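You operate a simulated robot arm through the tools that you are given. There is no shell and no other tool. Be economical: measure what you need, move in short steps, check, and stop when the job is done.

You are at the controls of a simulated robot arm. One attempt, no reset.

TASK
Put the sieve from the carton table on the side table. Take the felt pad marked "3" from the carton table and put it on the side table. Take the red plug gauge and put it on the shelf under the trough. Put the dusting pad on the shelf under the trough. Put the stopper on the shelf under the trough away on the top of the grading bench. Fetch the wiping pad and set it on the foil board. Put the block on the plywood table away on the top of the grading bench. Take the sanding block and leave it on the long line top of the belt case. Fetch the ink block and set it on the carton table. Put one of the wads from the chest bench on top of the dark steel bar. Open the pekoe shelf, take the yellow torque key and leave it on the pekoe shelf and shut the shelf again. Any order will do. Set down upright: dusting pad, block.

Only the result counts: the job must be done as asked and must still hold three seconds after the hand-in. Knocking over, shifting, dropping, spilling or breaking anything else fails it. Lids that push on must go on centred and level and be pressed home; caps that screw on are set level and turned clockwise until they are tight.

THE ROBOT
A 7-joint arm with a two-finger parallel gripper on a trunk, on a base that drives. Base frame: it is fixed to the floor where the robot stands at the start and does not move with it; the origin is under the middle of the robot, x ahead of it, y to its left, z up; the surface under the hand at the start is at about z = 0.76. Units: m, rad, N and s.
With the tool pointing down near the work surface it reaches from about 0.22 to 0.74 m from the robot's upright axis, wherever it stands. Its first joint turns from -2.897 to 2.897 rad. Places, roughly: PEKOE shelf [6.3, -1.1, 0.5]; block [2.25, -3, 0.75]; carton table [0.8, -0.1, 0.8]; dark steel bar (13x4x4 cm) [5.8, -0.8, 0.8]; dusting pad (6x5x5 cm) [1.6, -0.1, 0.8]; felt pad [0.75, 0, 0.75]; foil board (19x19x3 cm) [5.3, -0.8, 0.8]; ink block (8x8x6 cm) [5.1, -1, 0.8]; long line top of the belt case (24x18 cm) [0.36, -3.12, 0.9]; red plug gauge (3x3x7 cm) [0.5, -0.2, 0.8]; sanding block (9x6x5 cm) [2.2, -3.1, 0.8]; shelf under the trough [2.5, -0.6, 0.4]; side table [1.8, -0.2, 0.8]; sieve [0.75, 0.25, 0.75]; stopper (5x5x4 cm) [2.5, -0.5, 0.4]; top of the grading bench [9.4, -9, 0.8]; wad (3x3x3 cm) [5.6, -0.8, 0.8]; wiping pad (8x6x5 cm) [2.4, -2.8, 0.8]; yellow torque key [6, -3.25, 0.75]. Payload 1.57 kg.
Tool frame: the origin (TCP) lies between the finger pads and is the grasp point; the fingertips stand 0.03 m ahead of it; z points along the fingers, y is the line along which they close. The gripper opens to 0.11 m. The fingers are 0.024 m wide and 0.012 m thick; the gripper's body (0.048 by 0.112 m) begins 0.078 m behind the TCP.
Orientation is that of the tool frame in the base frame, as [roll, pitch, yaw] about the fixed x, y, z axes, in that order (R = Rz(yaw) Ry(pitch) Rx(roll)). With the fingers straight down and closing along the base's y, the tool's x points along the base's -x, its y along +y and its z along -z.

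THE INTERFACE
- The arm moves only by the tool step_arm. Its argument "plan" is one flat list of numbers, 6 for each row, row after row: the shift along the tool's x, y, z in units of 25 mm (1.0 is 25 mm), then the turn, a rotation vector about the tool's x, y, z in units of 6 degrees (1.0 is 6 degrees). In form: [x, y, z, wx, wy, wz, x, y, z, wx, wy, wz, ...]. A call has 1 to 8 rows; each row shifts and turns the commanded pose from where the row before left it, along the tool's axes as they then stand. "fingers" is the opening, from 0 (shut) to 1 (fully open), set as the call begins (left out, the last holds). A call with a number of a shift or a turn outside -1 to 1 is refused whole. Each row takes 0.2 s and may step no farther than 0.05 m and 0.15 rad from the row before; otherwise, or with a gripper value out of range, the whole call is refused. A pose out of reach is approached as far as the arm can. The call stops where the force on the tool passes 40 N (or 10 N more than at its start, if that is more) or the arm is blocked; 0.2 s more then pass. The fingers move at their own pace (about 0.045 m/s each) and stop on an object; they squeeze with about 41 N. The grip force told is the motor's: it shows also when the fingers shut on nothing. Time passes only in rows, and 0.2 s behind the last, so rows that do not move let the fingers close. The reply holds the time, the measured pose of the TCP, the force on the tool along the base axes, the opening and the grip force, in the units named above and with some noise, with the torque about the TCP (base axes, N m) and any sound that the robot's microphone picked up.
- Cameras (640 x 400 px; columns grow to the right, rows downward): "scene" is now at [0.028, 0.143, 1.5472]; the picture's right is [-0.10, -0.99, 0.00], its down [-0.81, 0.08, -0.58] and it looks along [0.57, -0.06, -0.82] (base axes); focal length 283 px, centre (320, 200). "wrist" rides on the gripper at [0.07, 0.016, -0.141] in the tool frame; the picture's right is [-0.23, 0.97, 0.00], its down [-0.86, -0.20, -0.48] and it looks along [-0.47, -0.11, 0.88] (tool axes); focal length 222 px, centre (320, 200). There is no depth. A picture from a camera that has moved, and an enlarged one, comes with that camera's place and axes in the base frame and with its lens. The place of the scene camera against the robot may be out by one fixed shift of up to 0.025 m in any direction.
- camera(camera): a new picture of that camera. No time passes.
- slide_trunk(by): slides the trunk up (or, below 0, down) by that many m; the arm and the scene camera ride with it, the base frame stays. It gives what a move gives, with no picture.
- base_move(legs): drives the robot by 1 to 6 legs, each [ahead, turn to the left] in m and rad, along the robot's own axes; the way and the turn of a leg run together, so that a leg with both is an arc; at most 1.5 m and 3.142 rad a leg. The arm and the cameras ride along, it lands a little off, and it stops where it bumps. It gives what a move gives.
- aim_head(pan, tilt): turns the head with the scene camera to pan (to the left, within 2.705 rad either way) and tilt (down, from -0.506 to 1.204), counted from straight ahead of the robot. It gives what a move gives.
- close_up(camera, box): a new picture of the part [left, top, right, bottom] of that camera's present view, enlarged. No time passes.
- finish_job(): hands the job in; it is judged then, once.

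Work in short steps. Places have to be worked out from the pictures, the camera data and where the tool is seen: move nearer, look again, correct. Check each grasp and each placing, and mend what went wrong. You have 567 turns and 360 pictures in all, those below and enlarged ones among them. Open the gripper and draw the arm clear of the work before you hand the job in, unless the task says otherwise; then end with one line.

The tools are called as a command line: name --argument value ..., lists and objects as JSON in quotes. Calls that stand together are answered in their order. step_arm: Moves the arm, as the interface text tells. Its arguments: {"type":"object","properties":{"plan":{"type":"array","items":{"type":"number"}},"fingers":{"type":"number"}},"required":["plan"]} The other tools are called the same way: slide_trunk (by) slides the trunk up or down; base_move (legs) drives the base; aim_head (pan, tilt) turns the head that bears the scene camera; camera (camera) takes a picture; close_up (camera, box) takes an enlarged picture of a part of a camera's view; finish_job () hands the job in.

At the start:

```text
t: 0.0
ee_pos: [0.4785, 0.0545, 1.0056]
tool_rot: [3.141, 0.0, 3.141]
force: [0.2, 0.4, 0.3]
ft_torque: [0.01, -0.03, 0.01]
opening: 0.11
gripper_force: 0.1
trunk travel left (down, up): [-0.5, 0.09]
robot x, y, heading: [-0.0001, -0.0008, -0.002]
head pan, tilt: [-0.103, 0.958]
```

scene: 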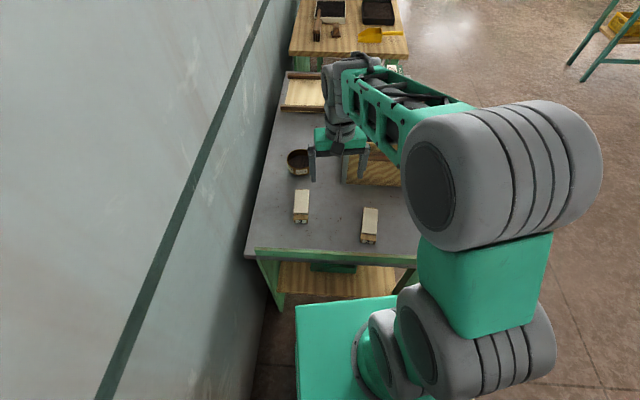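
wrist: 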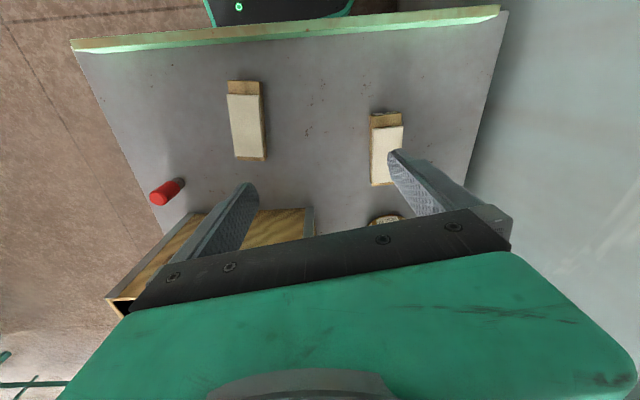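

I'll first look closely at the carton table and what lies beyond it.

close_up --camera "scene" --box '[240, 60, 440, 260]'

close_up --camera "wrist" --box '[80, 0, 500, 260]'

close_up --camera "scene" --box '[280, 0, 440, 100]'

```text
2.00 times, centred on (340, 160) of scene
camera zoom: at [0.028, 0.143, 1.5472], right [-0.1, -0.99, 0.0], down [-0.81, 0.08, -0.58], along [0.57, -0.06, -0.82], focal length 566 px, centre (280, 280)
```

zoom: 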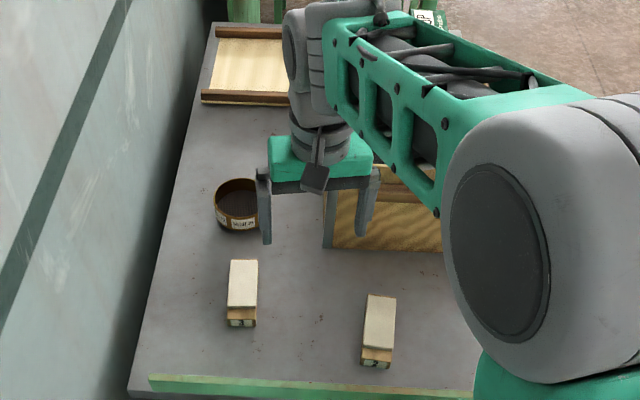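

```text
1.52 times, centred on (290, 130) of wrist
camera zoom: at [0.4092, 0.0713, 1.1458], right [0.23, 0.97, 0.0], down [0.86, -0.2, 0.48], along [0.47, -0.11, -0.88], focal length 338 px, centre (366, 307)
```

zoom: 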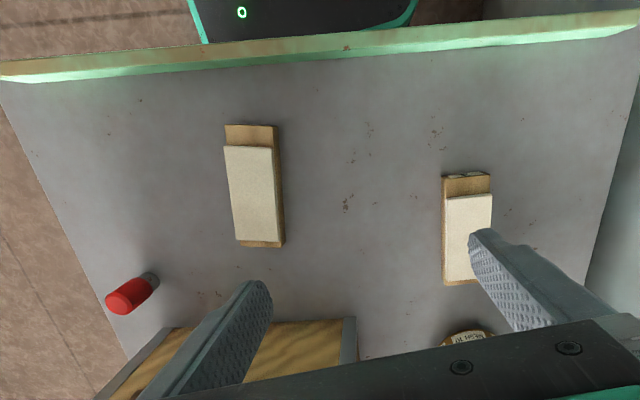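

```text
4.00 times, centred on (360, 50) of scene
camera zoom: at [0.028, 0.143, 1.5472], right [-0.1, -0.99, 0.0], down [-0.81, 0.08, -0.58], along [0.57, -0.06, -0.82], focal length 1132 px, centre (160, 800)
```

zoom: 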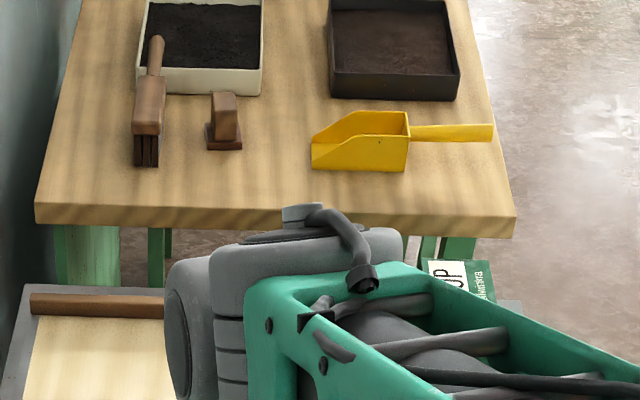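

The pads carry small labels on their near ends, so I'll enlarge those to tell them apart, and the sieve too.

close_up --camera "scene" --box '[284, 180, 332, 230]'

close_up --camera "scene" --box '[350, 200, 398, 250]'

close_up --camera "scene" --box '[280, 130, 376, 190]'

```text
8.00 times, centred on (308, 205) of scene
camera zoom: at [0.028, 0.143, 1.5472], right [-0.1, -0.99, 0.0], down [-0.81, 0.08, -0.58], along [0.57, -0.06, -0.82], focal length 2264 px, centre (416, 160)
```

zoom: 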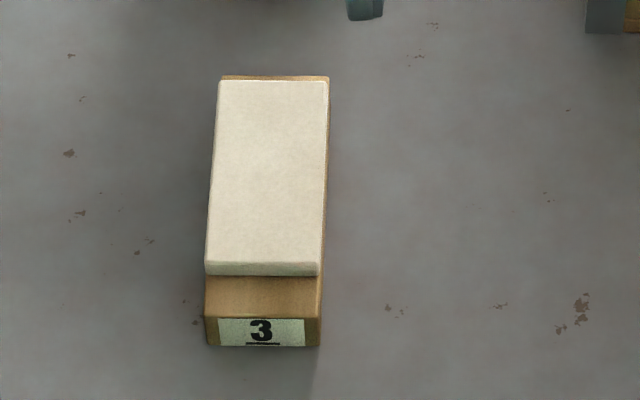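

```text
8.00 times, centred on (374, 225) of scene
camera zoom: at [0.028, 0.143, 1.5472], right [-0.1, -0.99, 0.0], down [-0.81, 0.08, -0.58], along [0.57, -0.06, -0.82], focal length 2264 px, centre (-112, 0)
```

zoom: 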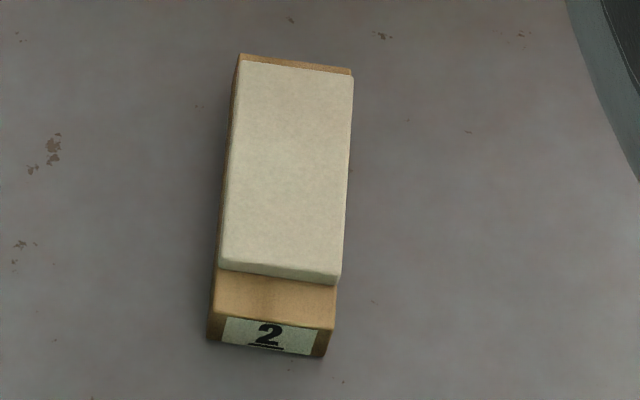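

```text
6.67 times, centred on (328, 160) of scene
camera zoom: at [0.028, 0.143, 1.5472], right [-0.1, -0.99, 0.0], down [-0.81, 0.08, -0.58], along [0.57, -0.06, -0.82], focal length 1886 px, centre (267, 467)
```

zoom: 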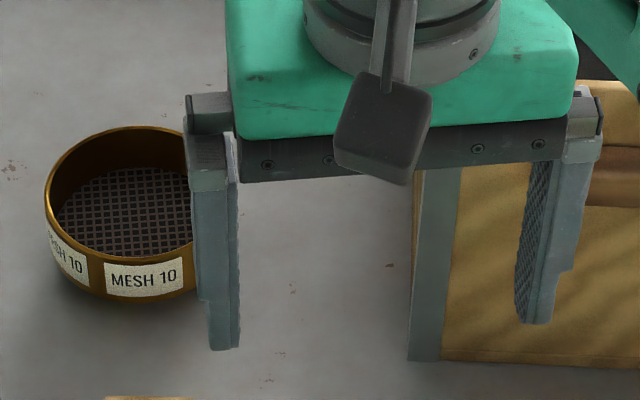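

Pad "3" is the left one, near (0.535, 0.15). Next I survey the room by turning the head.

aim_head --pan -0.4 --tilt 0.4

camera --camera "scene"

aim_head --pan -1.5 --tilt 0.4

camera --camera "scene"

```text
t: 1.0
ee_pos: [0.4788, 0.0552, 1.0045]
tool_rot: [3.14, -0.001, 3.141]
force: [0.1, 0.2, 0.7]
ft_torque: [0.01, 0.02, 0.01]
opening: 0.1099
gripper_force: 0.0
trunk travel left (down, up): [-0.5, 0.09]
robot x, y, heading: [-0.0, 0.0013, -0.001]
head pan, tilt: [-0.4, 0.4]
```

```text
351 pictures are left
camera scene: at [0.0415, 0.1145, 1.5944], right [-0.39, -0.92, 0.0], down [-0.36, 0.15, -0.92], along [0.85, -0.36, -0.39], focal length 283 px, centre (320, 200)
```

scene: 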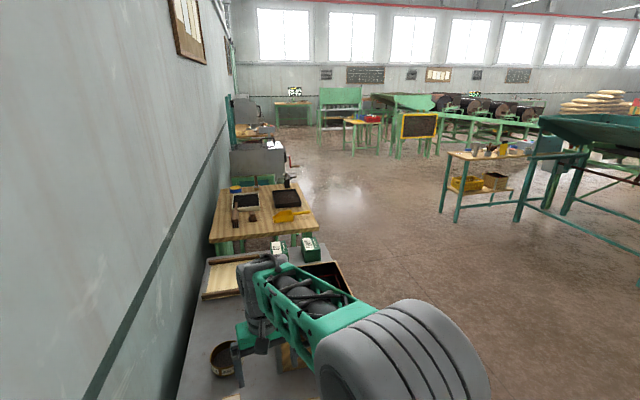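

```text
t: 2.3
ee_pos: [0.477, 0.0552, 1.0035]
tool_rot: [-3.141, 0.0, 3.141]
force: [0.0, -0.2, 0.8]
ft_torque: [0.0, 0.01, 0.0]
opening: 0.1099
gripper_force: 0.0
trunk travel left (down, up): [-0.5, 0.09]
robot x, y, heading: [0.0018, 0.0032, -0.0]
head pan, tilt: [-1.499, 0.4]
```

```text
350 pictures are left
camera scene: at [-0.0372, 0.0581, 1.5945], right [-1.0, -0.07, 0.0], down [-0.03, 0.39, -0.92], along [0.07, -0.92, -0.39], focal length 283 px, centre (320, 200)
```

scene: 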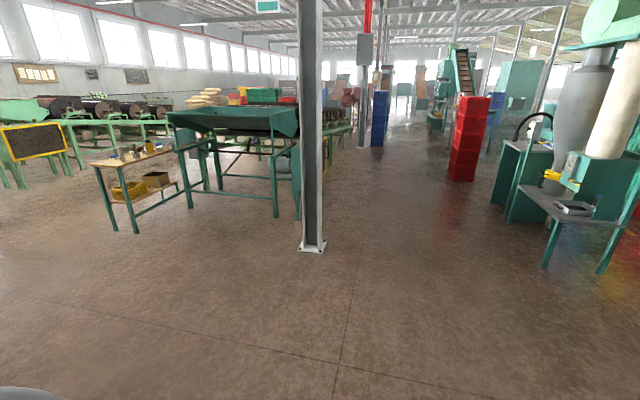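

The side table holds trays, a brush, the dusting pad and a scoop. I'll fetch the sieve first, gripping it by its near rim: turn the wrist 90° so the fingers close along x, and aim the head back.

step_arm --plan '[0, 0, 0, 0, 0, -1, 0, 0, 0, 0, 0, -1, 0, 0, 0, 0, 0, -1, 0, 0, 0, 0, 0, -1, 0, 0, 0, 0, 0, -1, 0, 0, 0, 0, 0, -1, 0, 0, 0, 0, 0, -1, 0, 0, 0, 0, 0, -1]' --fingers 0.5

step_arm --plan '[0, 0, 0, 0, 0, -1, 0, 0, 0, 0, 0, -1, 0, 0, 0, 0, 0, -1, 0, 0, 0, 0, 0, -1, 0, 0, 0, 0, 0, -1, 0, 0, 0, 0, 0, -1, 0, 0, 0, 0, 0, -1]'

aim_head --pan 0.15 --tilt 0.9

camera --camera "wrist"

camera --camera "scene"

```text
t: 4.1
ee_pos: [0.4779, 0.0545, 1.0038]
tool_rot: [3.141, 0.0, -2.3]
force: [1.0, -0.2, -0.4]
ft_torque: [0.0, -0.02, 0.0]
opening: 0.0551
gripper_force: 0.0
trunk travel left (down, up): [-0.5, 0.09]
robot x, y, heading: [0.0008, 0.0012, 0.003]
head pan, tilt: [-1.499, 0.4]
```

```text
t: 5.7
ee_pos: [0.4799, 0.0546, 1.0049]
tool_rot: [3.14, 0.001, -1.57]
force: [0.2, 0.4, -0.3]
ft_torque: [0.03, -0.01, -0.01]
opening: 0.0548
gripper_force: 0.1
trunk travel left (down, up): [-0.5, 0.09]
robot x, y, heading: [0.0008, -0.0014, 0.001]
head pan, tilt: [-1.499, 0.4]
```

```text
t: 7.4
ee_pos: [0.4787, 0.0554, 1.0053]
tool_rot: [3.141, 0.0, -1.571]
force: [0.1, 0.1, 0.0]
ft_torque: [-0.04, 0.01, -0.01]
opening: 0.0549
gripper_force: 0.0
trunk travel left (down, up): [-0.5, 0.09]
robot x, y, heading: [0.0025, -0.001, -0.001]
head pan, tilt: [0.15, 0.901]
```

```text
349 pictures are left
camera wrist: at [0.4629, -0.0143, 1.1457], right [-0.97, 0.23, 0.0], down [0.2, 0.86, 0.48], along [0.11, 0.47, -0.88], focal length 222 px, centre (320, 200)
```

wrist: 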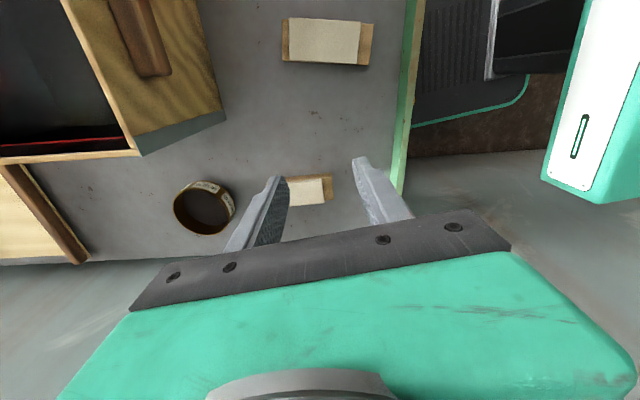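

```text
348 pictures are left
camera scene: at [0.0308, 0.1617, 1.5515], right [0.15, -0.99, 0.0], down [-0.77, -0.12, -0.62], along [0.61, 0.09, -0.78], focal length 283 px, centre (320, 200)
```

scene: 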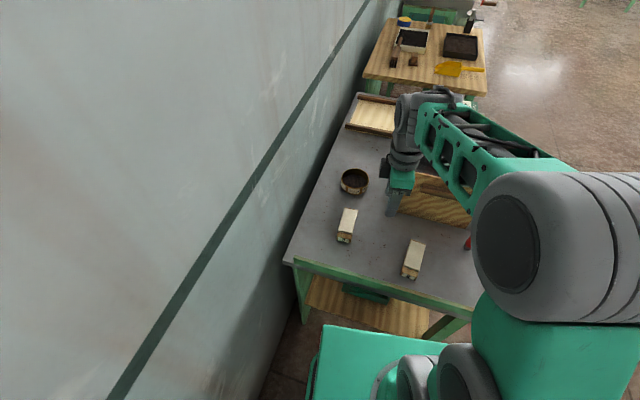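

The sieve's centre works out at about (0.72, 0.14). I'll move above its near rim and look again from lower down.

step_arm --plan '[-0.425, -0.9, 0.3, 0, 0, 0, -0.425, -0.9, 0.3, 0, 0, 0, -0.425, -0.9, 0.3, 0, 0, 0, -0.425, -0.9, 0.3, 0, 0, 0, -0.425, -0.9, 0.3, 0, 0, 0, -0.425, -0.9, 0.3, 0, 0, 0, -0.425, -0.9, 0.3, 0, 0, 0, -0.425, -0.9, 0.3, 0, 0, 0]'

camera --camera "wrist"

close_up --camera "scene" --box '[300, 100, 460, 220]'

```text
t: 9.2
ee_pos: [0.6601, 0.1405, 0.944]
tool_rot: [-3.141, -0.001, -1.572]
force: [-0.3, 0.7, -0.8]
ft_torque: [0.02, 0.01, 0.01]
opening: 0.0551
gripper_force: 0.1
trunk travel left (down, up): [-0.5, 0.09]
robot x, y, heading: [0.0036, -0.0007, -0.004]
head pan, tilt: [0.15, 0.901]
```

```text
347 pictures are left
camera wrist: at [0.6429, 0.0711, 1.0847], right [-0.97, 0.23, 0.0], down [0.2, 0.86, 0.48], along [0.11, 0.47, -0.88], focal length 222 px, centre (320, 200)
```

wrist: 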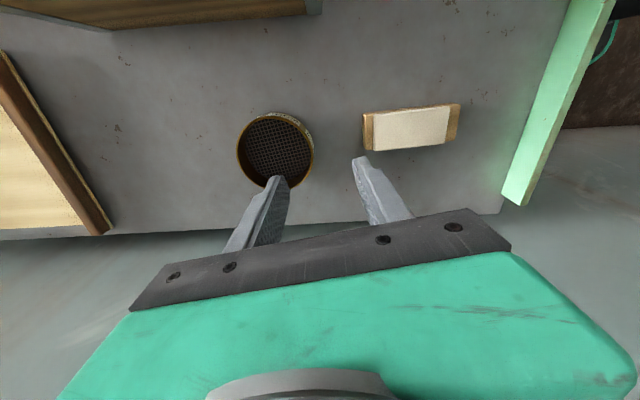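

```text
3.33 times, centred on (380, 160) of scene
camera zoom: at [0.031, 0.1619, 1.5514], right [0.15, -0.99, 0.0], down [-0.78, -0.12, -0.62], along [0.61, 0.09, -0.78], focal length 943 px, centre (120, 333)
```

zoom: 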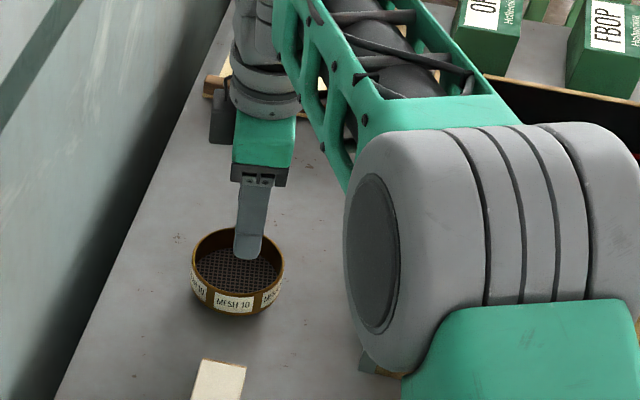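

The rim's near edge lies at about x = 0.669 and y = 0.138, so I'll shift 1 cm and lower the open fingers over the wall.

step_arm --plan '[0.05, -0.25, 0.9, 0, 0, 0, 0.05, -0.15, 0.9, 0, 0, 0, 0, 0, 0.9, 0, 0, 0, 0, 0, 0.9, 0, 0, 0, 0, 0, 0.9, 0, 0, 0, 0, 0, 0.8, 0, 0, 0]'

camera --camera "wrist"

close_up --camera "scene" --box '[320, 130, 420, 200]'

```text
t: 10.6
ee_pos: [0.6701, 0.1365, 0.8118]
tool_rot: [3.141, 0.0, -1.57]
force: [0.0, -0.6, -0.1]
ft_torque: [0.01, 0.05, 0.0]
opening: 0.0553
gripper_force: 0.0
trunk travel left (down, up): [-0.5, 0.09]
robot x, y, heading: [-0.0, 0.0006, 0.001]
head pan, tilt: [0.15, 0.901]
```

```text
345 pictures are left
camera wrist: at [0.6537, 0.0671, 0.9539], right [-0.97, 0.23, 0.0], down [0.2, 0.86, 0.48], along [0.11, 0.47, -0.88], focal length 222 px, centre (320, 200)
```

wrist: 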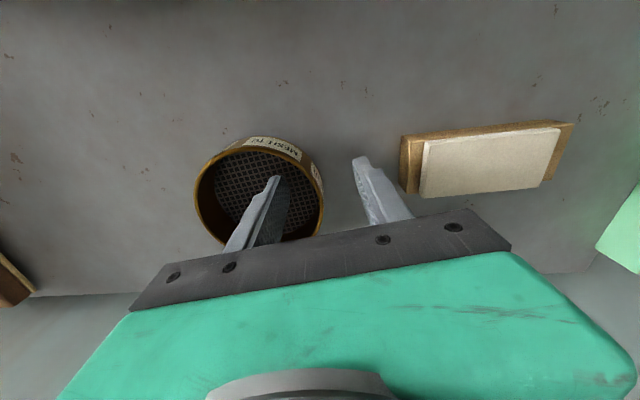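

```text
5.71 times, centred on (370, 165) of scene
camera zoom: at [0.0309, 0.1618, 1.5515], right [0.15, -0.99, 0.0], down [-0.77, -0.12, -0.62], along [0.61, 0.09, -0.78], focal length 1617 px, centre (34, 400)
```

zoom: 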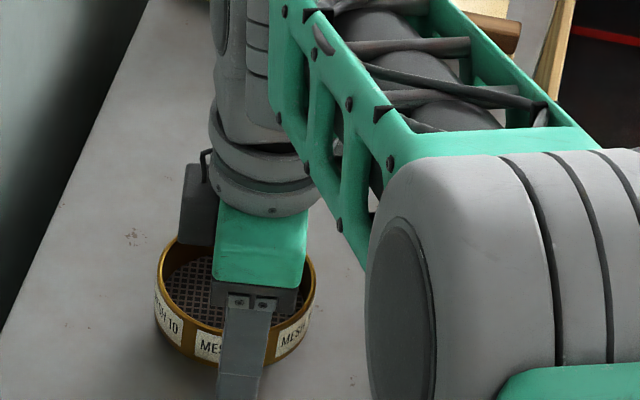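

One finger is inside and one outside the rim, so I lower a little and close.

step_arm --plan '[0, 0, 0.4, 0, 0, 0]'

step_arm --plan '[0, 0, 0, 0, 0, 0, 0, 0, 0, 0, 0, 0, 0, 0, 0, 0, 0, 0, 0, 0, 0, 0, 0, 0, 0, 0, 0, 0, 0, 0]' --fingers 0

step_arm --plan '[0, 0, -1, 0, 0, 0, 0, 0, -1, 0, 0, 0, 0, 0, -1, 0, 0, 0, 0, 0, -1, 0, 0, 0, 0, 0, -1, 0, 0, 0, 0, 0, -1, 0, 0, 0, 0, 0, -1, 0, 0, 0, 0, 0, -1, 0, 0, 0]'

camera --camera "wrist"

```text
t: 11.0
ee_pos: [0.6697, 0.1365, 0.806]
tool_rot: [-3.135, 0.001, -1.571]
force: [-1.6, -1.7, 12.6]
ft_torque: [-0.05, -0.29, -0.07]
opening: 0.0535
gripper_force: 0.0
trunk travel left (down, up): [-0.5, 0.09]
robot x, y, heading: [0.0002, -0.0014, -0.006]
head pan, tilt: [0.15, 0.901]
```

```text
t: 12.2
ee_pos: [0.6672, 0.1369, 0.8064]
tool_rot: [-3.139, 0.0, -1.569]
force: [-5.2, 1.0, 28.3]
ft_torque: [0.01, -0.07, 0.04]
opening: 0.0051
gripper_force: 25.6
trunk travel left (down, up): [-0.5, 0.09]
robot x, y, heading: [0.0007, -0.0048, 0.002]
head pan, tilt: [0.15, 0.901]
```

```text
t: 14.0
ee_pos: [0.6695, 0.1386, 1.0034]
tool_rot: [3.141, 0.001, -1.57]
force: [-0.6, -1.2, -2.9]
ft_torque: [-0.02, 0.09, -0.03]
opening: 0.0045
gripper_force: 24.8
trunk travel left (down, up): [-0.5, 0.09]
robot x, y, heading: [-0.0009, 0.0014, -0.001]
head pan, tilt: [0.15, 0.901]
```

```text
343 pictures are left
camera wrist: at [0.6528, 0.0685, 1.1457], right [-0.97, 0.23, 0.0], down [0.2, 0.86, 0.48], along [0.11, 0.47, -0.88], focal length 222 px, centre (320, 200)
```

wrist: 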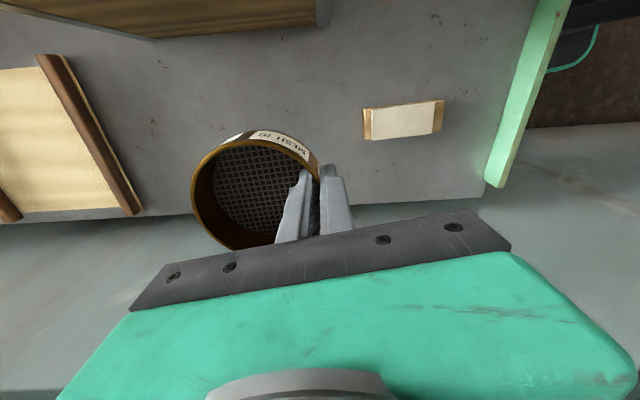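

The sieve is held by the rim (opening 4.5 mm, grip 25 N). I'll draw the arm in and higher for driving, then back off from the table.

step_arm --plan '[0.7, 1, -0.3, 0, 0, 0, 0.7, 1, -0.3, 0, 0, 0, 0.7, 1, -0.3, 0, 0, 0, 0.7, 1, -0.3, 0, 0, 0, 0.7, 1, -0.3, 0, 0, 0, 0.7, 1, -0.3, 0, 0, 0, 0.7, 1, -0.3, 0, 0, 0, 0.7, 1, -0.3, 0, 0, 0]'

base_move --legs '[[-0.35, 0], [0, -1.2], [1.15, 0], [0, 1.2]]'

camera --camera "scene"

```text
t: 15.8
ee_pos: [0.4675, -0.0033, 1.062]
tool_rot: [3.141, -0.003, -1.572]
force: [-0.2, -0.6, -1.5]
ft_torque: [-0.02, 0.06, 0.0]
opening: 0.0039
gripper_force: 25.1
trunk travel left (down, up): [-0.5, 0.09]
robot x, y, heading: [0.0005, -0.0047, -0.0]
head pan, tilt: [0.15, 0.901]
```

```text
t: 29.5
ee_pos: [0.5325, -1.0663, 1.0612]
tool_rot: [-3.14, 0.002, -1.569]
force: [-0.5, 0.1, -2.0]
ft_torque: [0.02, 0.07, 0.02]
opening: 0.0036
gripper_force: 24.1
trunk travel left (down, up): [-0.5, 0.09]
robot x, y, heading: [0.0611, -1.0644, 0.006]
head pan, tilt: [0.15, 0.901]
```

```text
342 pictures are left
camera scene: at [0.0938, -0.9022, 1.5514], right [0.15, -0.99, 0.0], down [-0.77, -0.12, -0.62], along [0.61, 0.09, -0.78], focal length 283 px, centre (320, 200)
```

scene: 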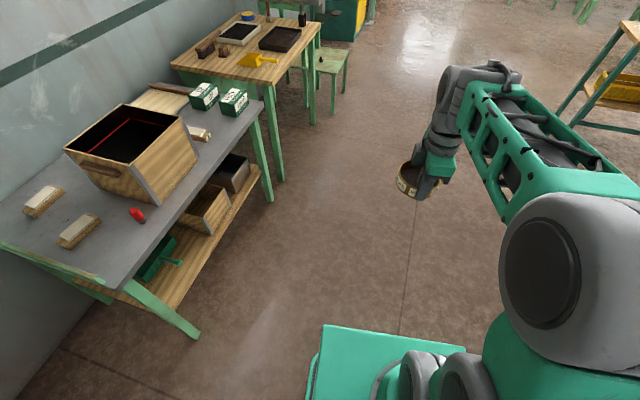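

Good view. I'll zoom on the side table and the green stool-like thing behind it.

close_up --camera "scene" --box '[160, 0, 380, 130]'

base_move --legs '[[1.3, 0]]'

aim_head --pan 0.6 --tilt 0.75

camera --camera "scene"

```text
2.91 times, centred on (270, 65) of scene
camera zoom: at [0.0938, -0.9022, 1.5514], right [0.15, -0.99, 0.0], down [-0.77, -0.12, -0.62], along [0.61, 0.09, -0.78], focal length 823 px, centre (466, 593)
```

zoom: 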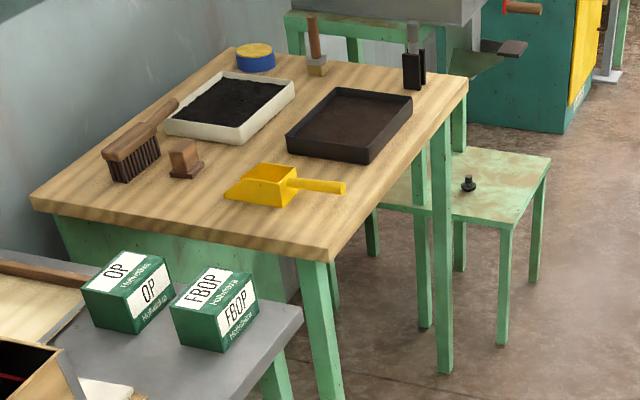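

```text
t: 36.0
ee_pos: [1.8287, -1.0803, 1.0622]
tool_rot: [3.141, 0.0, -1.585]
force: [1.0, 0.1, -1.9]
ft_torque: [0.02, 0.07, 0.03]
opening: 0.0038
gripper_force: 24.6
trunk travel left (down, up): [-0.5, 0.09]
robot x, y, heading: [1.3597, -1.0715, -0.014]
head pan, tilt: [0.15, 0.901]
```

```text
t: 36.9
ee_pos: [1.8293, -1.0815, 1.0634]
tool_rot: [-3.141, 0.0, -1.582]
force: [-1.5, -0.2, -1.7]
ft_torque: [-0.02, 0.08, -0.05]
opening: 0.0034
gripper_force: 23.7
trunk travel left (down, up): [-0.5, 0.09]
robot x, y, heading: [1.358, -1.0689, -0.015]
head pan, tilt: [0.6, 0.75]
```

```text
340 pictures are left
camera scene: at [1.3878, -0.8745, 1.5633], right [0.55, -0.83, 0.0], down [-0.57, -0.38, -0.73], along [0.61, 0.4, -0.68], focal length 283 px, centre (320, 200)
```

scene: 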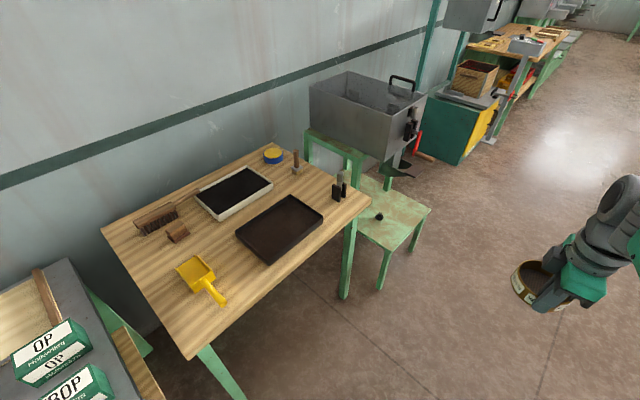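

The shelf under the trough is the low green step table with the black stopper. The sieve can go in the near-right corner of the side table, at about (1.485, -0.385), clear of the scoop. I'll face the table and approach.

base_move --legs '[[0, 1.41], [0.17, 0]]'

aim_head --pan 0.0 --tilt 0.95

camera --camera "scene"

camera --camera "wrist"

```text
t: 41.8
ee_pos: [1.4835, -0.4404, 1.0612]
tool_rot: [3.141, -0.001, -0.187]
force: [0.0, -0.2, -0.6]
ft_torque: [-0.05, -0.01, 0.01]
opening: 0.0031
gripper_force: 24.1
trunk travel left (down, up): [-0.5, 0.09]
robot x, y, heading: [1.3926, -0.9032, 1.38]
head pan, tilt: [0.6, 0.75]
```

```text
t: 42.8
ee_pos: [1.4828, -0.4417, 1.0637]
tool_rot: [3.141, 0.001, -0.188]
force: [0.3, 0.2, -1.1]
ft_torque: [-0.09, 0.0, -0.03]
opening: 0.0031
gripper_force: 24.4
trunk travel left (down, up): [-0.5, 0.09]
robot x, y, heading: [1.3921, -0.8989, 1.387]
head pan, tilt: [0.0, 0.949]
```

```text
339 pictures are left
camera scene: at [1.2594, -0.8636, 1.5478], right [0.98, -0.18, 0.0], down [-0.15, -0.8, -0.58], along [0.11, 0.57, -0.81], focal length 283 px, centre (320, 200)
```

scene: 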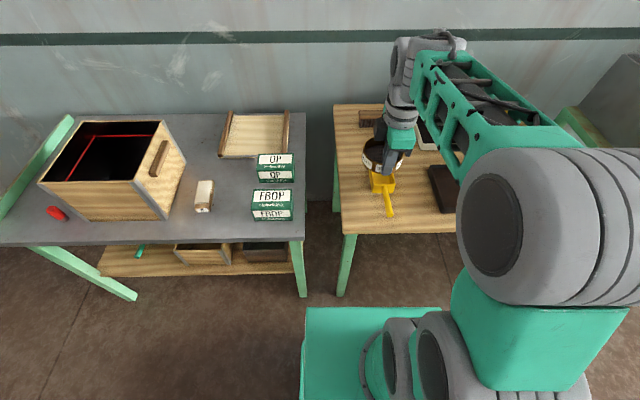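

```text
338 pictures are left
camera wrist: at [1.5487, -0.4694, 1.2035], right [-0.4, -0.91, 0.0], down [-0.8, 0.36, 0.48], along [-0.44, 0.19, -0.88], focal length 222 px, centre (320, 200)
```

wrist: 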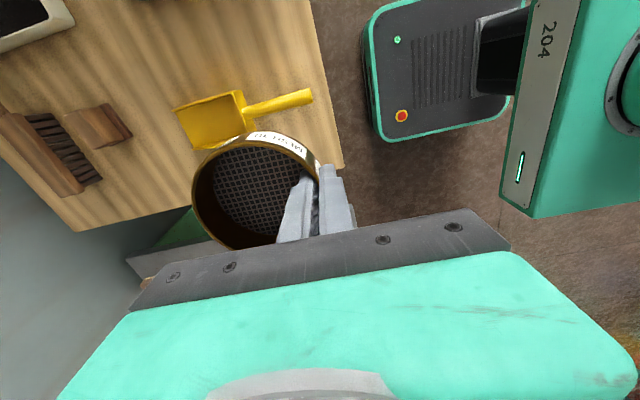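

From the wrist view, the left gap is only just as wide as the sieve. The space between the scoop handle and the black tray, near (1.63, -0.41), looks better, so I'll go above it and look.

step_arm --plan '[0.89, -0.05, 0.5, 0, 0, 0, 0.89, -0.05, 0.5, 0, 0, 0, 0.89, -0.05, 0.5, 0, 0, 0, 0.89, -0.05, 0.5, 0, 0, 0, 0.89, -0.05, 0.5, 0, 0, 0, 0.89, -0.05, 0.5, 0, 0, 0]'

camera --camera "wrist"

close_up --camera "scene" --box '[330, 90, 490, 240]'

```text
t: 44.2
ee_pos: [1.6159, -0.4582, 0.9849]
tool_rot: [-3.14, 0.002, -0.187]
force: [0.3, 0.7, -1.6]
ft_torque: [-0.05, 0.02, -0.01]
opening: 0.0029
gripper_force: 24.3
trunk travel left (down, up): [-0.5, 0.09]
robot x, y, heading: [1.3932, -0.8989, 1.377]
head pan, tilt: [0.0, 0.949]
```

```text
337 pictures are left
camera wrist: at [1.6814, -0.487, 1.1268], right [-0.4, -0.91, 0.0], down [-0.8, 0.35, 0.48], along [-0.44, 0.19, -0.88], focal length 222 px, centre (320, 200)
```

wrist: 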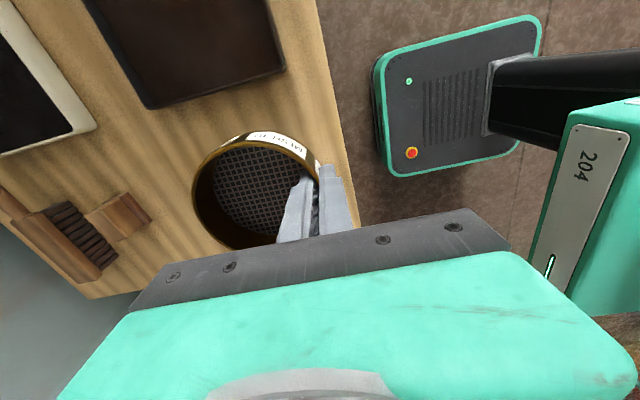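

```text
2.67 times, centred on (410, 165) of scene
camera zoom: at [1.2597, -0.8636, 1.5479], right [0.98, -0.19, 0.0], down [-0.15, -0.8, -0.58], along [0.11, 0.57, -0.81], focal length 755 px, centre (80, 293)
```

zoom: 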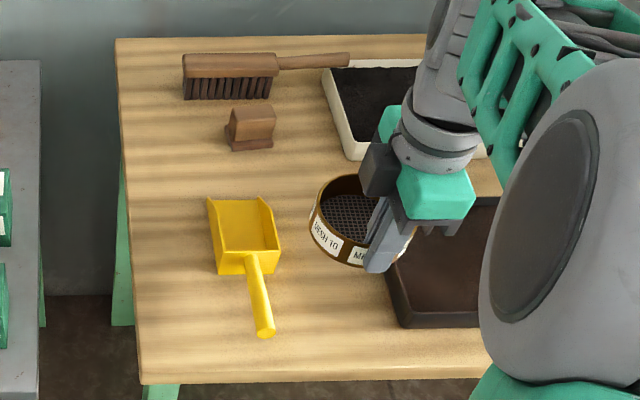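

It is well placed above the gap: about 3 cm of room to the tray, handle and blade. I lower it in stages, watching the force.

step_arm --plan '[0, 0, 1, 0, 0, 0, 0, 0, 1, 0, 0, 0, 0, 0, 1, 0, 0, 0, 0, 0, 1, 0, 0, 0, 0, 0, 0.8, 0, 0, 0]'

camera --camera "wrist"

```text
t: 45.4
ee_pos: [1.6148, -0.4589, 0.8665]
tool_rot: [-3.141, 0.002, -0.188]
force: [0.7, -0.7, -1.0]
ft_torque: [-0.08, 0.02, -0.03]
opening: 0.0031
gripper_force: 24.7
trunk travel left (down, up): [-0.5, 0.09]
robot x, y, heading: [1.3915, -0.9023, 1.382]
head pan, tilt: [0.0, 0.949]
```

```text
335 pictures are left
camera wrist: at [1.6805, -0.4873, 1.0081], right [-0.4, -0.91, 0.0], down [-0.8, 0.36, 0.48], along [-0.44, 0.19, -0.88], focal length 222 px, centre (320, 200)
```

wrist: 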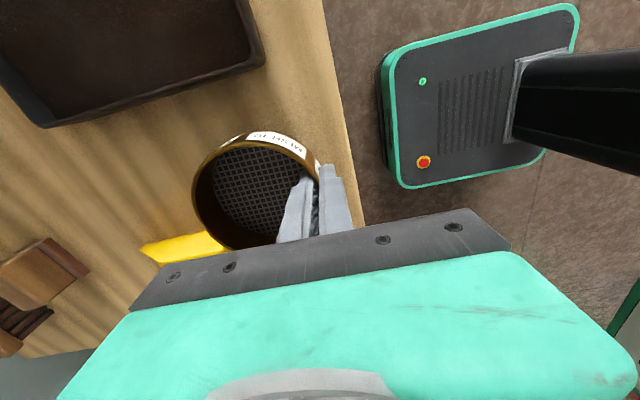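

The scoop's blade is about 1.5 cm from the rim, so I back off 1 cm toward the edge while lowering.

step_arm --plan '[0.1, 0.4, 0.5, 0, 0, 0, 0, 0, 0.4, 0, 0, 0, 0, 0, 0, 0, 0, 0]'

step_arm --plan '[0, 0, 0.3, 0, 0, 0, 0, 0, 0.2, 0, 0, 0]'

```text
t: 46.2
ee_pos: [1.6148, -0.4701, 0.846]
tool_rot: [-3.14, 0.0, -0.187]
force: [-1.5, -0.1, 7.9]
ft_torque: [0.01, 0.16, -0.05]
opening: 0.003
gripper_force: 24.1
trunk travel left (down, up): [-0.5, 0.09]
robot x, y, heading: [1.3915, -0.9015, 1.384]
head pan, tilt: [0.0, 0.949]
```

```text
t: 46.6
ee_pos: [1.6167, -0.4668, 0.846]
tool_rot: [-3.134, -0.004, -0.184]
force: [-0.8, -3.2, 17.7]
ft_torque: [-0.02, 0.15, 0.04]
opening: 0.0024
gripper_force: 24.1
trunk travel left (down, up): [-0.5, 0.09]
robot x, y, heading: [1.3921, -0.899, 1.379]
head pan, tilt: [0.0, 0.949]
stopped in row 1: the force on the tool passed its limit at 49 N (the readings are from after the stop); the commanded pose is now the measured one
```

Contact at TCP z 0.846, which puts the side table top at about 0.80. I release, lift clear and check.

step_arm --plan '[0, 0, 0, 0, 0, 0, 0, 0, 0, 0, 0, 0, 0, 0, 0, 0, 0, 0]' --fingers 0.35

step_arm --plan '[0, 0, -1, 0, 0, 0, 0, 0, -1, 0, 0, 0, 0, 0, -1, 0, 0, 0, 0, 0, -1, 0, 0, 0, 0, 0, -1, 0, 0, 0, 0, 0, -1, 0, 0, 0, 0, 0, -1, 0, 0, 0, 0, 0, -1, 0, 0, 0]'

camera --camera "wrist"

```text
t: 47.4
ee_pos: [1.6171, -0.4702, 0.8456]
tool_rot: [-3.132, -0.004, -0.186]
force: [-1.6, -10.7, 33.3]
ft_torque: [0.31, -0.06, -0.02]
opening: 0.0295
gripper_force: 0.1
trunk travel left (down, up): [-0.5, 0.09]
robot x, y, heading: [1.3948, -0.9003, 1.382]
head pan, tilt: [0.0, 0.949]
```

```text
t: 49.2
ee_pos: [1.6143, -0.4684, 1.0411]
tool_rot: [-3.14, 0.0, -0.186]
force: [0.0, -0.3, -0.8]
ft_torque: [0.03, 0.03, -0.02]
opening: 0.0386
gripper_force: 0.1
trunk travel left (down, up): [-0.5, 0.09]
robot x, y, heading: [1.3948, -0.9004, 1.387]
head pan, tilt: [0.0, 0.949]
```

```text
334 pictures are left
camera wrist: at [1.6802, -0.4973, 1.1832], right [-0.4, -0.91, 0.0], down [-0.8, 0.35, 0.48], along [-0.44, 0.2, -0.88], focal length 222 px, centre (320, 200)
```

wrist: 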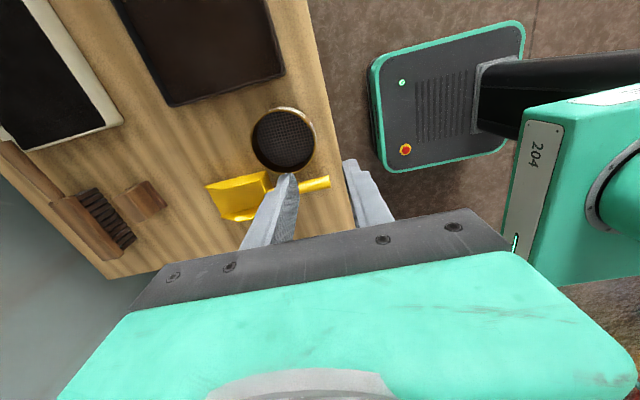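

The sieve stands flat and the scoop hasn't moved. I'm beside the dusting pad already, so I'll move the base 0.1 m closer and look down at it.

base_move --legs '[[0.1, 0]]'

step_arm --plan '[-0.6, -1, 0, 0, 0, 0, -0.6, -1, 0, 0, 0, 0, -0.6, -1, 0, 0, 0, 0, -0.6, -1, 0, 0, 0, 0, 0, -1, 0, 0, 0, 0, 0, -1, 0, 0, 0, 0]' --fingers 0.9

camera --camera "wrist"

camera --camera "scene"

```text
t: 50.3
ee_pos: [1.6343, -0.3704, 1.0414]
tool_rot: [-3.138, -0.001, -0.187]
force: [0.7, 0.2, 0.2]
ft_torque: [-0.02, -0.02, -0.01]
opening: 0.0385
gripper_force: 0.0
trunk travel left (down, up): [-0.5, 0.09]
robot x, y, heading: [1.4121, -0.8036, 1.388]
head pan, tilt: [0.0, 0.949]
```

```text
t: 51.7
ee_pos: [1.6021, -0.2108, 1.0425]
tool_rot: [-3.137, 0.0, -0.188]
force: [0.0, -0.4, 0.4]
ft_torque: [-0.02, -0.02, 0.01]
opening: 0.0991
gripper_force: 0.1
trunk travel left (down, up): [-0.5, 0.09]
robot x, y, heading: [1.4125, -0.8017, 1.382]
head pan, tilt: [0.0, 0.949]
```

```text
333 pictures are left
camera wrist: at [1.6685, -0.241, 1.1839], right [-0.4, -0.91, 0.0], down [-0.8, 0.35, 0.48], along [-0.44, 0.2, -0.88], focal length 222 px, centre (320, 200)
```

wrist: 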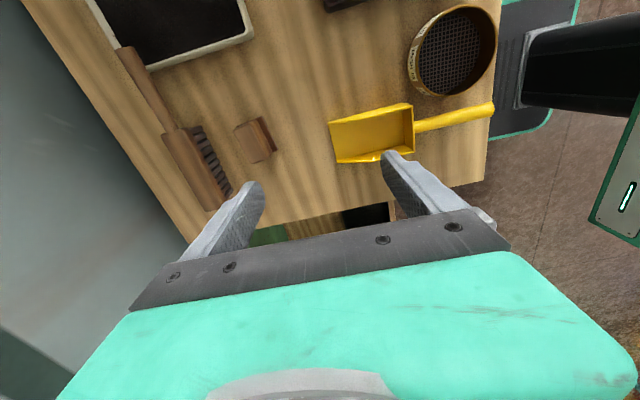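

```text
332 pictures are left
camera scene: at [1.2782, -0.7657, 1.5478], right [0.98, -0.19, 0.0], down [-0.15, -0.8, -0.58], along [0.11, 0.57, -0.81], focal length 283 px, centre (320, 200)
```

scene: 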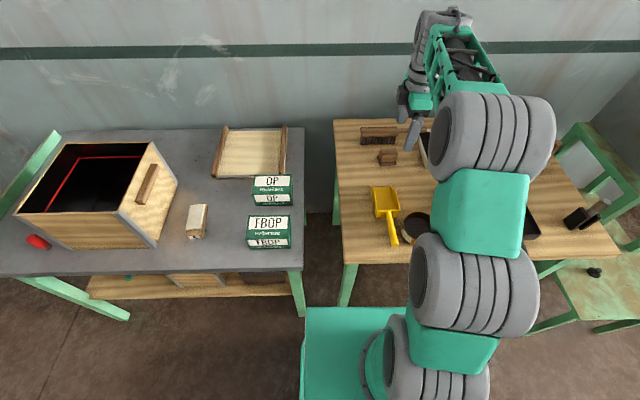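

The dusting pad is at about (1.63, -0.11), close to the brush. I'll enlarge it to choose the closing direction.

close_up --camera "wrist" --box '[180, 90, 340, 190]'

close_up --camera "scene" --box '[340, 110, 440, 200]'

```text
4.00 times, centred on (260, 140) of wrist
camera zoom: at [1.6685, -0.241, 1.1839], right [-0.4, -0.91, 0.0], down [-0.8, 0.35, 0.48], along [-0.44, 0.2, -0.88], focal length 888 px, centre (560, 440)
```

zoom: 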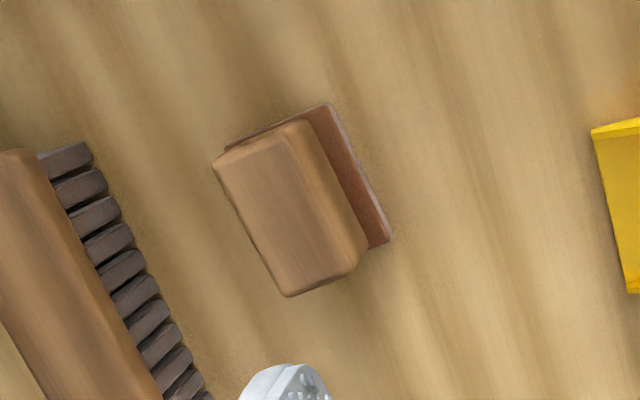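

```text
4.44 times, centred on (390, 155) of scene
camera zoom: at [1.2782, -0.7657, 1.5478], right [0.98, -0.19, 0.0], down [-0.15, -0.8, -0.58], along [0.11, 0.57, -0.81], focal length 1258 px, centre (9, 400)
```

zoom: 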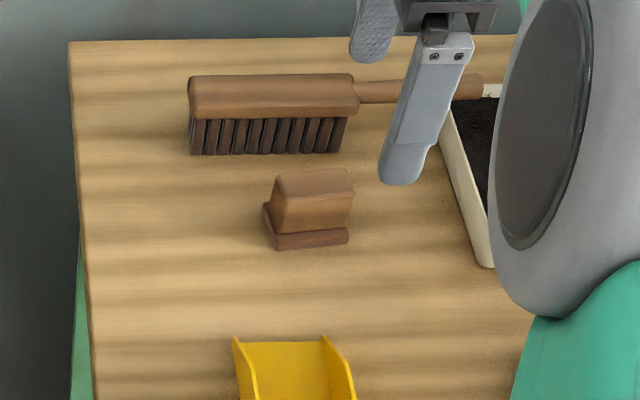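

The upper block's long side runs along x, so I need a 6° turn and closing along y. I'll set a 65 mm opening to stay clear of the brush, and go to just above the pad.

step_arm --plan '[0, 0, 0, 0, 0, -1, 0.21, -1, 0.5, 0, 0, 0, 0.21, -1, 0.5, 0, 0, 0, 0.21, -1, 0.5, 0, 0, 0, 0.2, -1, 0.5, 0, 0, 0, 0, 0, 1, 0, 0, 0, 0, 0, 1, 0, 0, 0]' --fingers 0.59

camera --camera "wrist"

```text
t: 53.3
ee_pos: [1.633, -0.1141, 0.9423]
tool_rot: [-3.135, -0.002, -0.082]
force: [0.5, -0.5, 1.0]
ft_torque: [0.04, -0.02, 0.02]
opening: 0.0649
gripper_force: 0.1
trunk travel left (down, up): [-0.5, 0.09]
robot x, y, heading: [1.4111, -0.8011, 1.38]
head pan, tilt: [0.0, 0.949]
```

```text
329 pictures are left
camera wrist: at [1.7004, -0.1356, 1.0837], right [-0.31, -0.95, -0.01], down [-0.84, 0.27, 0.48], along [-0.45, 0.15, -0.88], focal length 222 px, centre (320, 200)
```

wrist: 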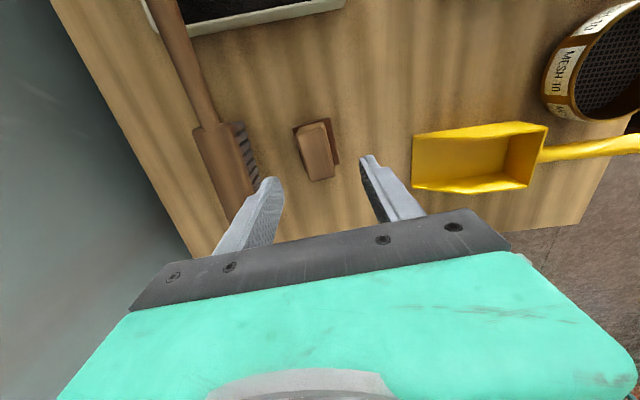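

Aligned to within 5 mm; lowering to z 0.845.

step_arm --plan '[0, -0.12, 1, 0, 0, 0, 0, 0, 1, 0, 0, 0, 0, 0, 1, 0, 0, 0, 0, 0, 0.8, 0, 0, 0]'

step_arm --plan '[0, 0, 0, 0, 0, 0, 0, 0, 0, 0, 0, 0, 0, 0, 0, 0, 0, 0, 0, 0, 0, 0, 0, 0]' --fingers 0

step_arm --plan '[0, 0, -1, 0, 0, 0, 0, 0, -1, 0, 0, 0, 0, 0, -1, 0, 0, 0, 0, 0, -1, 0, 0, 0, 0, 0, -1, 0, 0, 0, 0, 0, -1, 0, 0, 0, 0, 0, -1, 0, 0, 0]'

camera --camera "wrist"

```text
t: 54.3
ee_pos: [1.633, -0.1106, 0.8465]
tool_rot: [-3.138, -0.003, -0.082]
force: [0.7, -0.2, 0.3]
ft_torque: [0.04, -0.01, 0.03]
opening: 0.0652
gripper_force: 0.0
trunk travel left (down, up): [-0.5, 0.09]
robot x, y, heading: [1.4091, -0.8025, 1.381]
head pan, tilt: [0.0, 0.949]
```

```text
t: 55.3
ee_pos: [1.6334, -0.1104, 0.8473]
tool_rot: [-3.138, -0.002, -0.082]
force: [-0.5, -0.2, -0.5]
ft_torque: [-0.03, 0.01, 0.02]
opening: 0.0313
gripper_force: 32.0
trunk travel left (down, up): [-0.5, 0.09]
robot x, y, heading: [1.4091, -0.8009, 1.38]
head pan, tilt: [0.0, 0.949]
```

```text
t: 56.9
ee_pos: [1.6319, -0.1106, 1.0217]
tool_rot: [-3.139, -0.003, -0.085]
force: [-0.1, 0.5, -0.8]
ft_torque: [-0.02, 0.03, -0.01]
opening: 0.0315
gripper_force: 39.6
trunk travel left (down, up): [-0.5, 0.09]
robot x, y, heading: [1.4113, -0.8052, 1.385]
head pan, tilt: [0.0, 0.949]
```

```text
328 pictures are left
camera wrist: at [1.7008, -0.1333, 1.1633], right [-0.31, -0.95, 0.0], down [-0.84, 0.27, 0.48], along [-0.45, 0.15, -0.88], focal length 222 px, centre (320, 200)
```

wrist: 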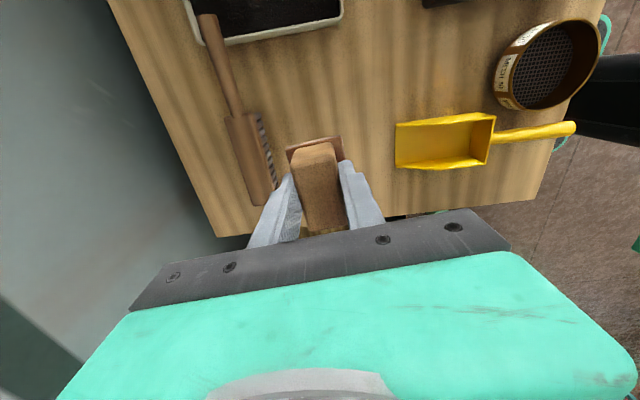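

The dusting pad is held (opening 31 mm, grip about 40 N). I'll draw the arm in, back off, and drive to face the shelf under the trough.

step_arm --plan '[-0.3, 1, -0.1, 0, 0, 0, -0.3, 1, -0.1, 0, 0, 0, -0.3, 1, -0.1, 0, 0, 0, -0.3, 1, -0.1, 0, 0, 0, -0.3, 1, -0.1, 0, 0, 0, -0.3, 1, -0.1, 0, 0, 0, -0.3, 1, -0.1, 0, 0, 0, -0.3, 1, -0.1, 0, 0, 0]'

base_move --legs '[[-0.4, 0], [0, -1.385], [1.05, 0], [0, 1.4]]'

aim_head --pan 0.1 --tilt 0.85

camera --camera "scene"

camera --camera "wrist"

```text
t: 58.7
ee_pos: [1.5543, -0.3077, 1.0428]
tool_rot: [-3.138, -0.004, -0.082]
force: [0.2, 0.7, -1.6]
ft_torque: [-0.03, 0.01, -0.01]
opening: 0.031
gripper_force: 40.1
trunk travel left (down, up): [-0.5, 0.09]
robot x, y, heading: [1.4089, -0.8011, 1.382]
head pan, tilt: [0.0, 0.949]
```

```text
t: 73.1
ee_pos: [2.5299, -0.7241, 1.0416]
tool_rot: [-3.139, -0.001, -0.086]
force: [0.9, 1.1, -1.2]
ft_torque: [0.03, 0.01, 0.0]
opening: 0.0309
gripper_force: 39.7
trunk travel left (down, up): [-0.5, 0.09]
robot x, y, heading: [2.3855, -1.2217, 1.384]
head pan, tilt: [0.0, 0.949]
```

```text
t: 73.8
ee_pos: [2.5304, -0.7253, 1.0414]
tool_rot: [-3.138, -0.001, -0.086]
force: [0.4, -0.2, 0.2]
ft_torque: [0.01, -0.02, 0.01]
opening: 0.0309
gripper_force: 39.5
trunk travel left (down, up): [-0.5, 0.09]
robot x, y, heading: [2.3827, -1.2227, 1.381]
head pan, tilt: [0.099, 0.85]
```

```text
327 pictures are left
camera scene: at [2.2463, -1.1765, 1.5553], right [1.0, -0.09, 0.0], down [-0.07, -0.75, -0.66], along [0.06, 0.66, -0.75], focal length 283 px, centre (320, 200)
```

scene: 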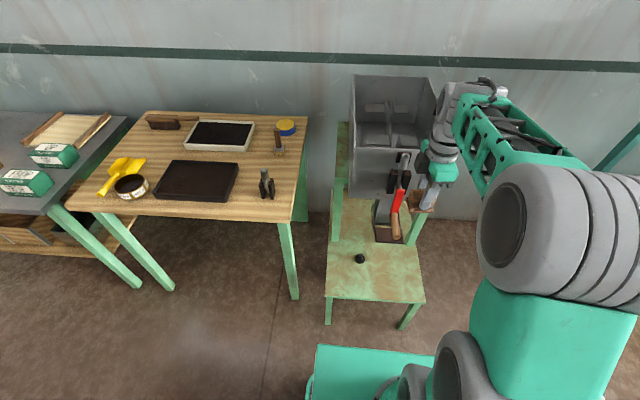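

```text
326 pictures are left
camera wrist: at [2.5991, -0.7466, 1.183], right [-0.31, -0.95, 0.0], down [-0.84, 0.27, 0.48], along [-0.45, 0.15, -0.88], focal length 222 px, centre (320, 200)
```

wrist: 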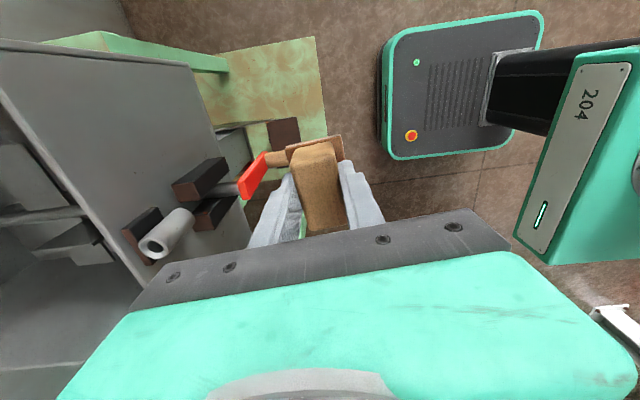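

The trough's red lever sticks out above the back of the shelf. I'll zoom in to plan a safe way down to the shelf's front part.

close_up --camera "scene" --box '[310, 130, 470, 330]'

close_up --camera "wrist" --box '[40, 20, 360, 260]'

```text
2.00 times, centred on (390, 230) of scene
camera zoom: at [2.2463, -1.1765, 1.5553], right [1.0, -0.09, 0.0], down [-0.07, -0.75, -0.66], along [0.06, 0.66, -0.75], focal length 566 px, centre (180, 140)
```

zoom: 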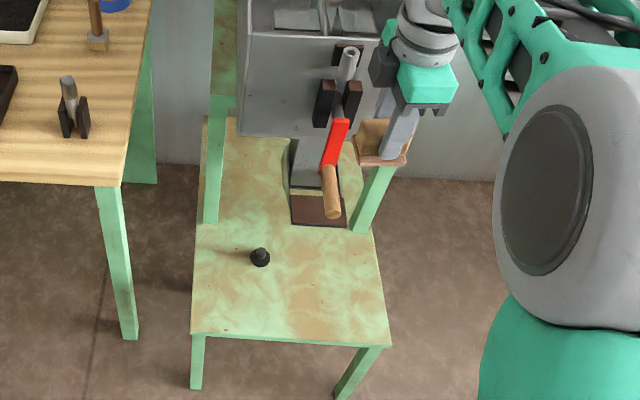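

```text
1.67 times, centred on (200, 140) of wrist
camera zoom: at [2.5991, -0.7466, 1.183], right [-0.31, -0.95, 0.0], down [-0.84, 0.27, 0.48], along [-0.45, 0.15, -0.88], focal length 370 px, centre (520, 300)
```

zoom: 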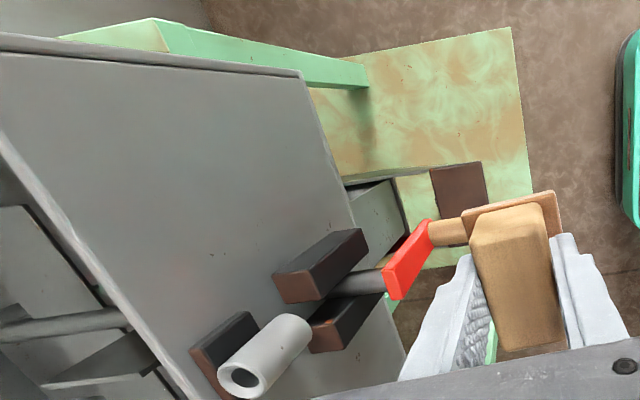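

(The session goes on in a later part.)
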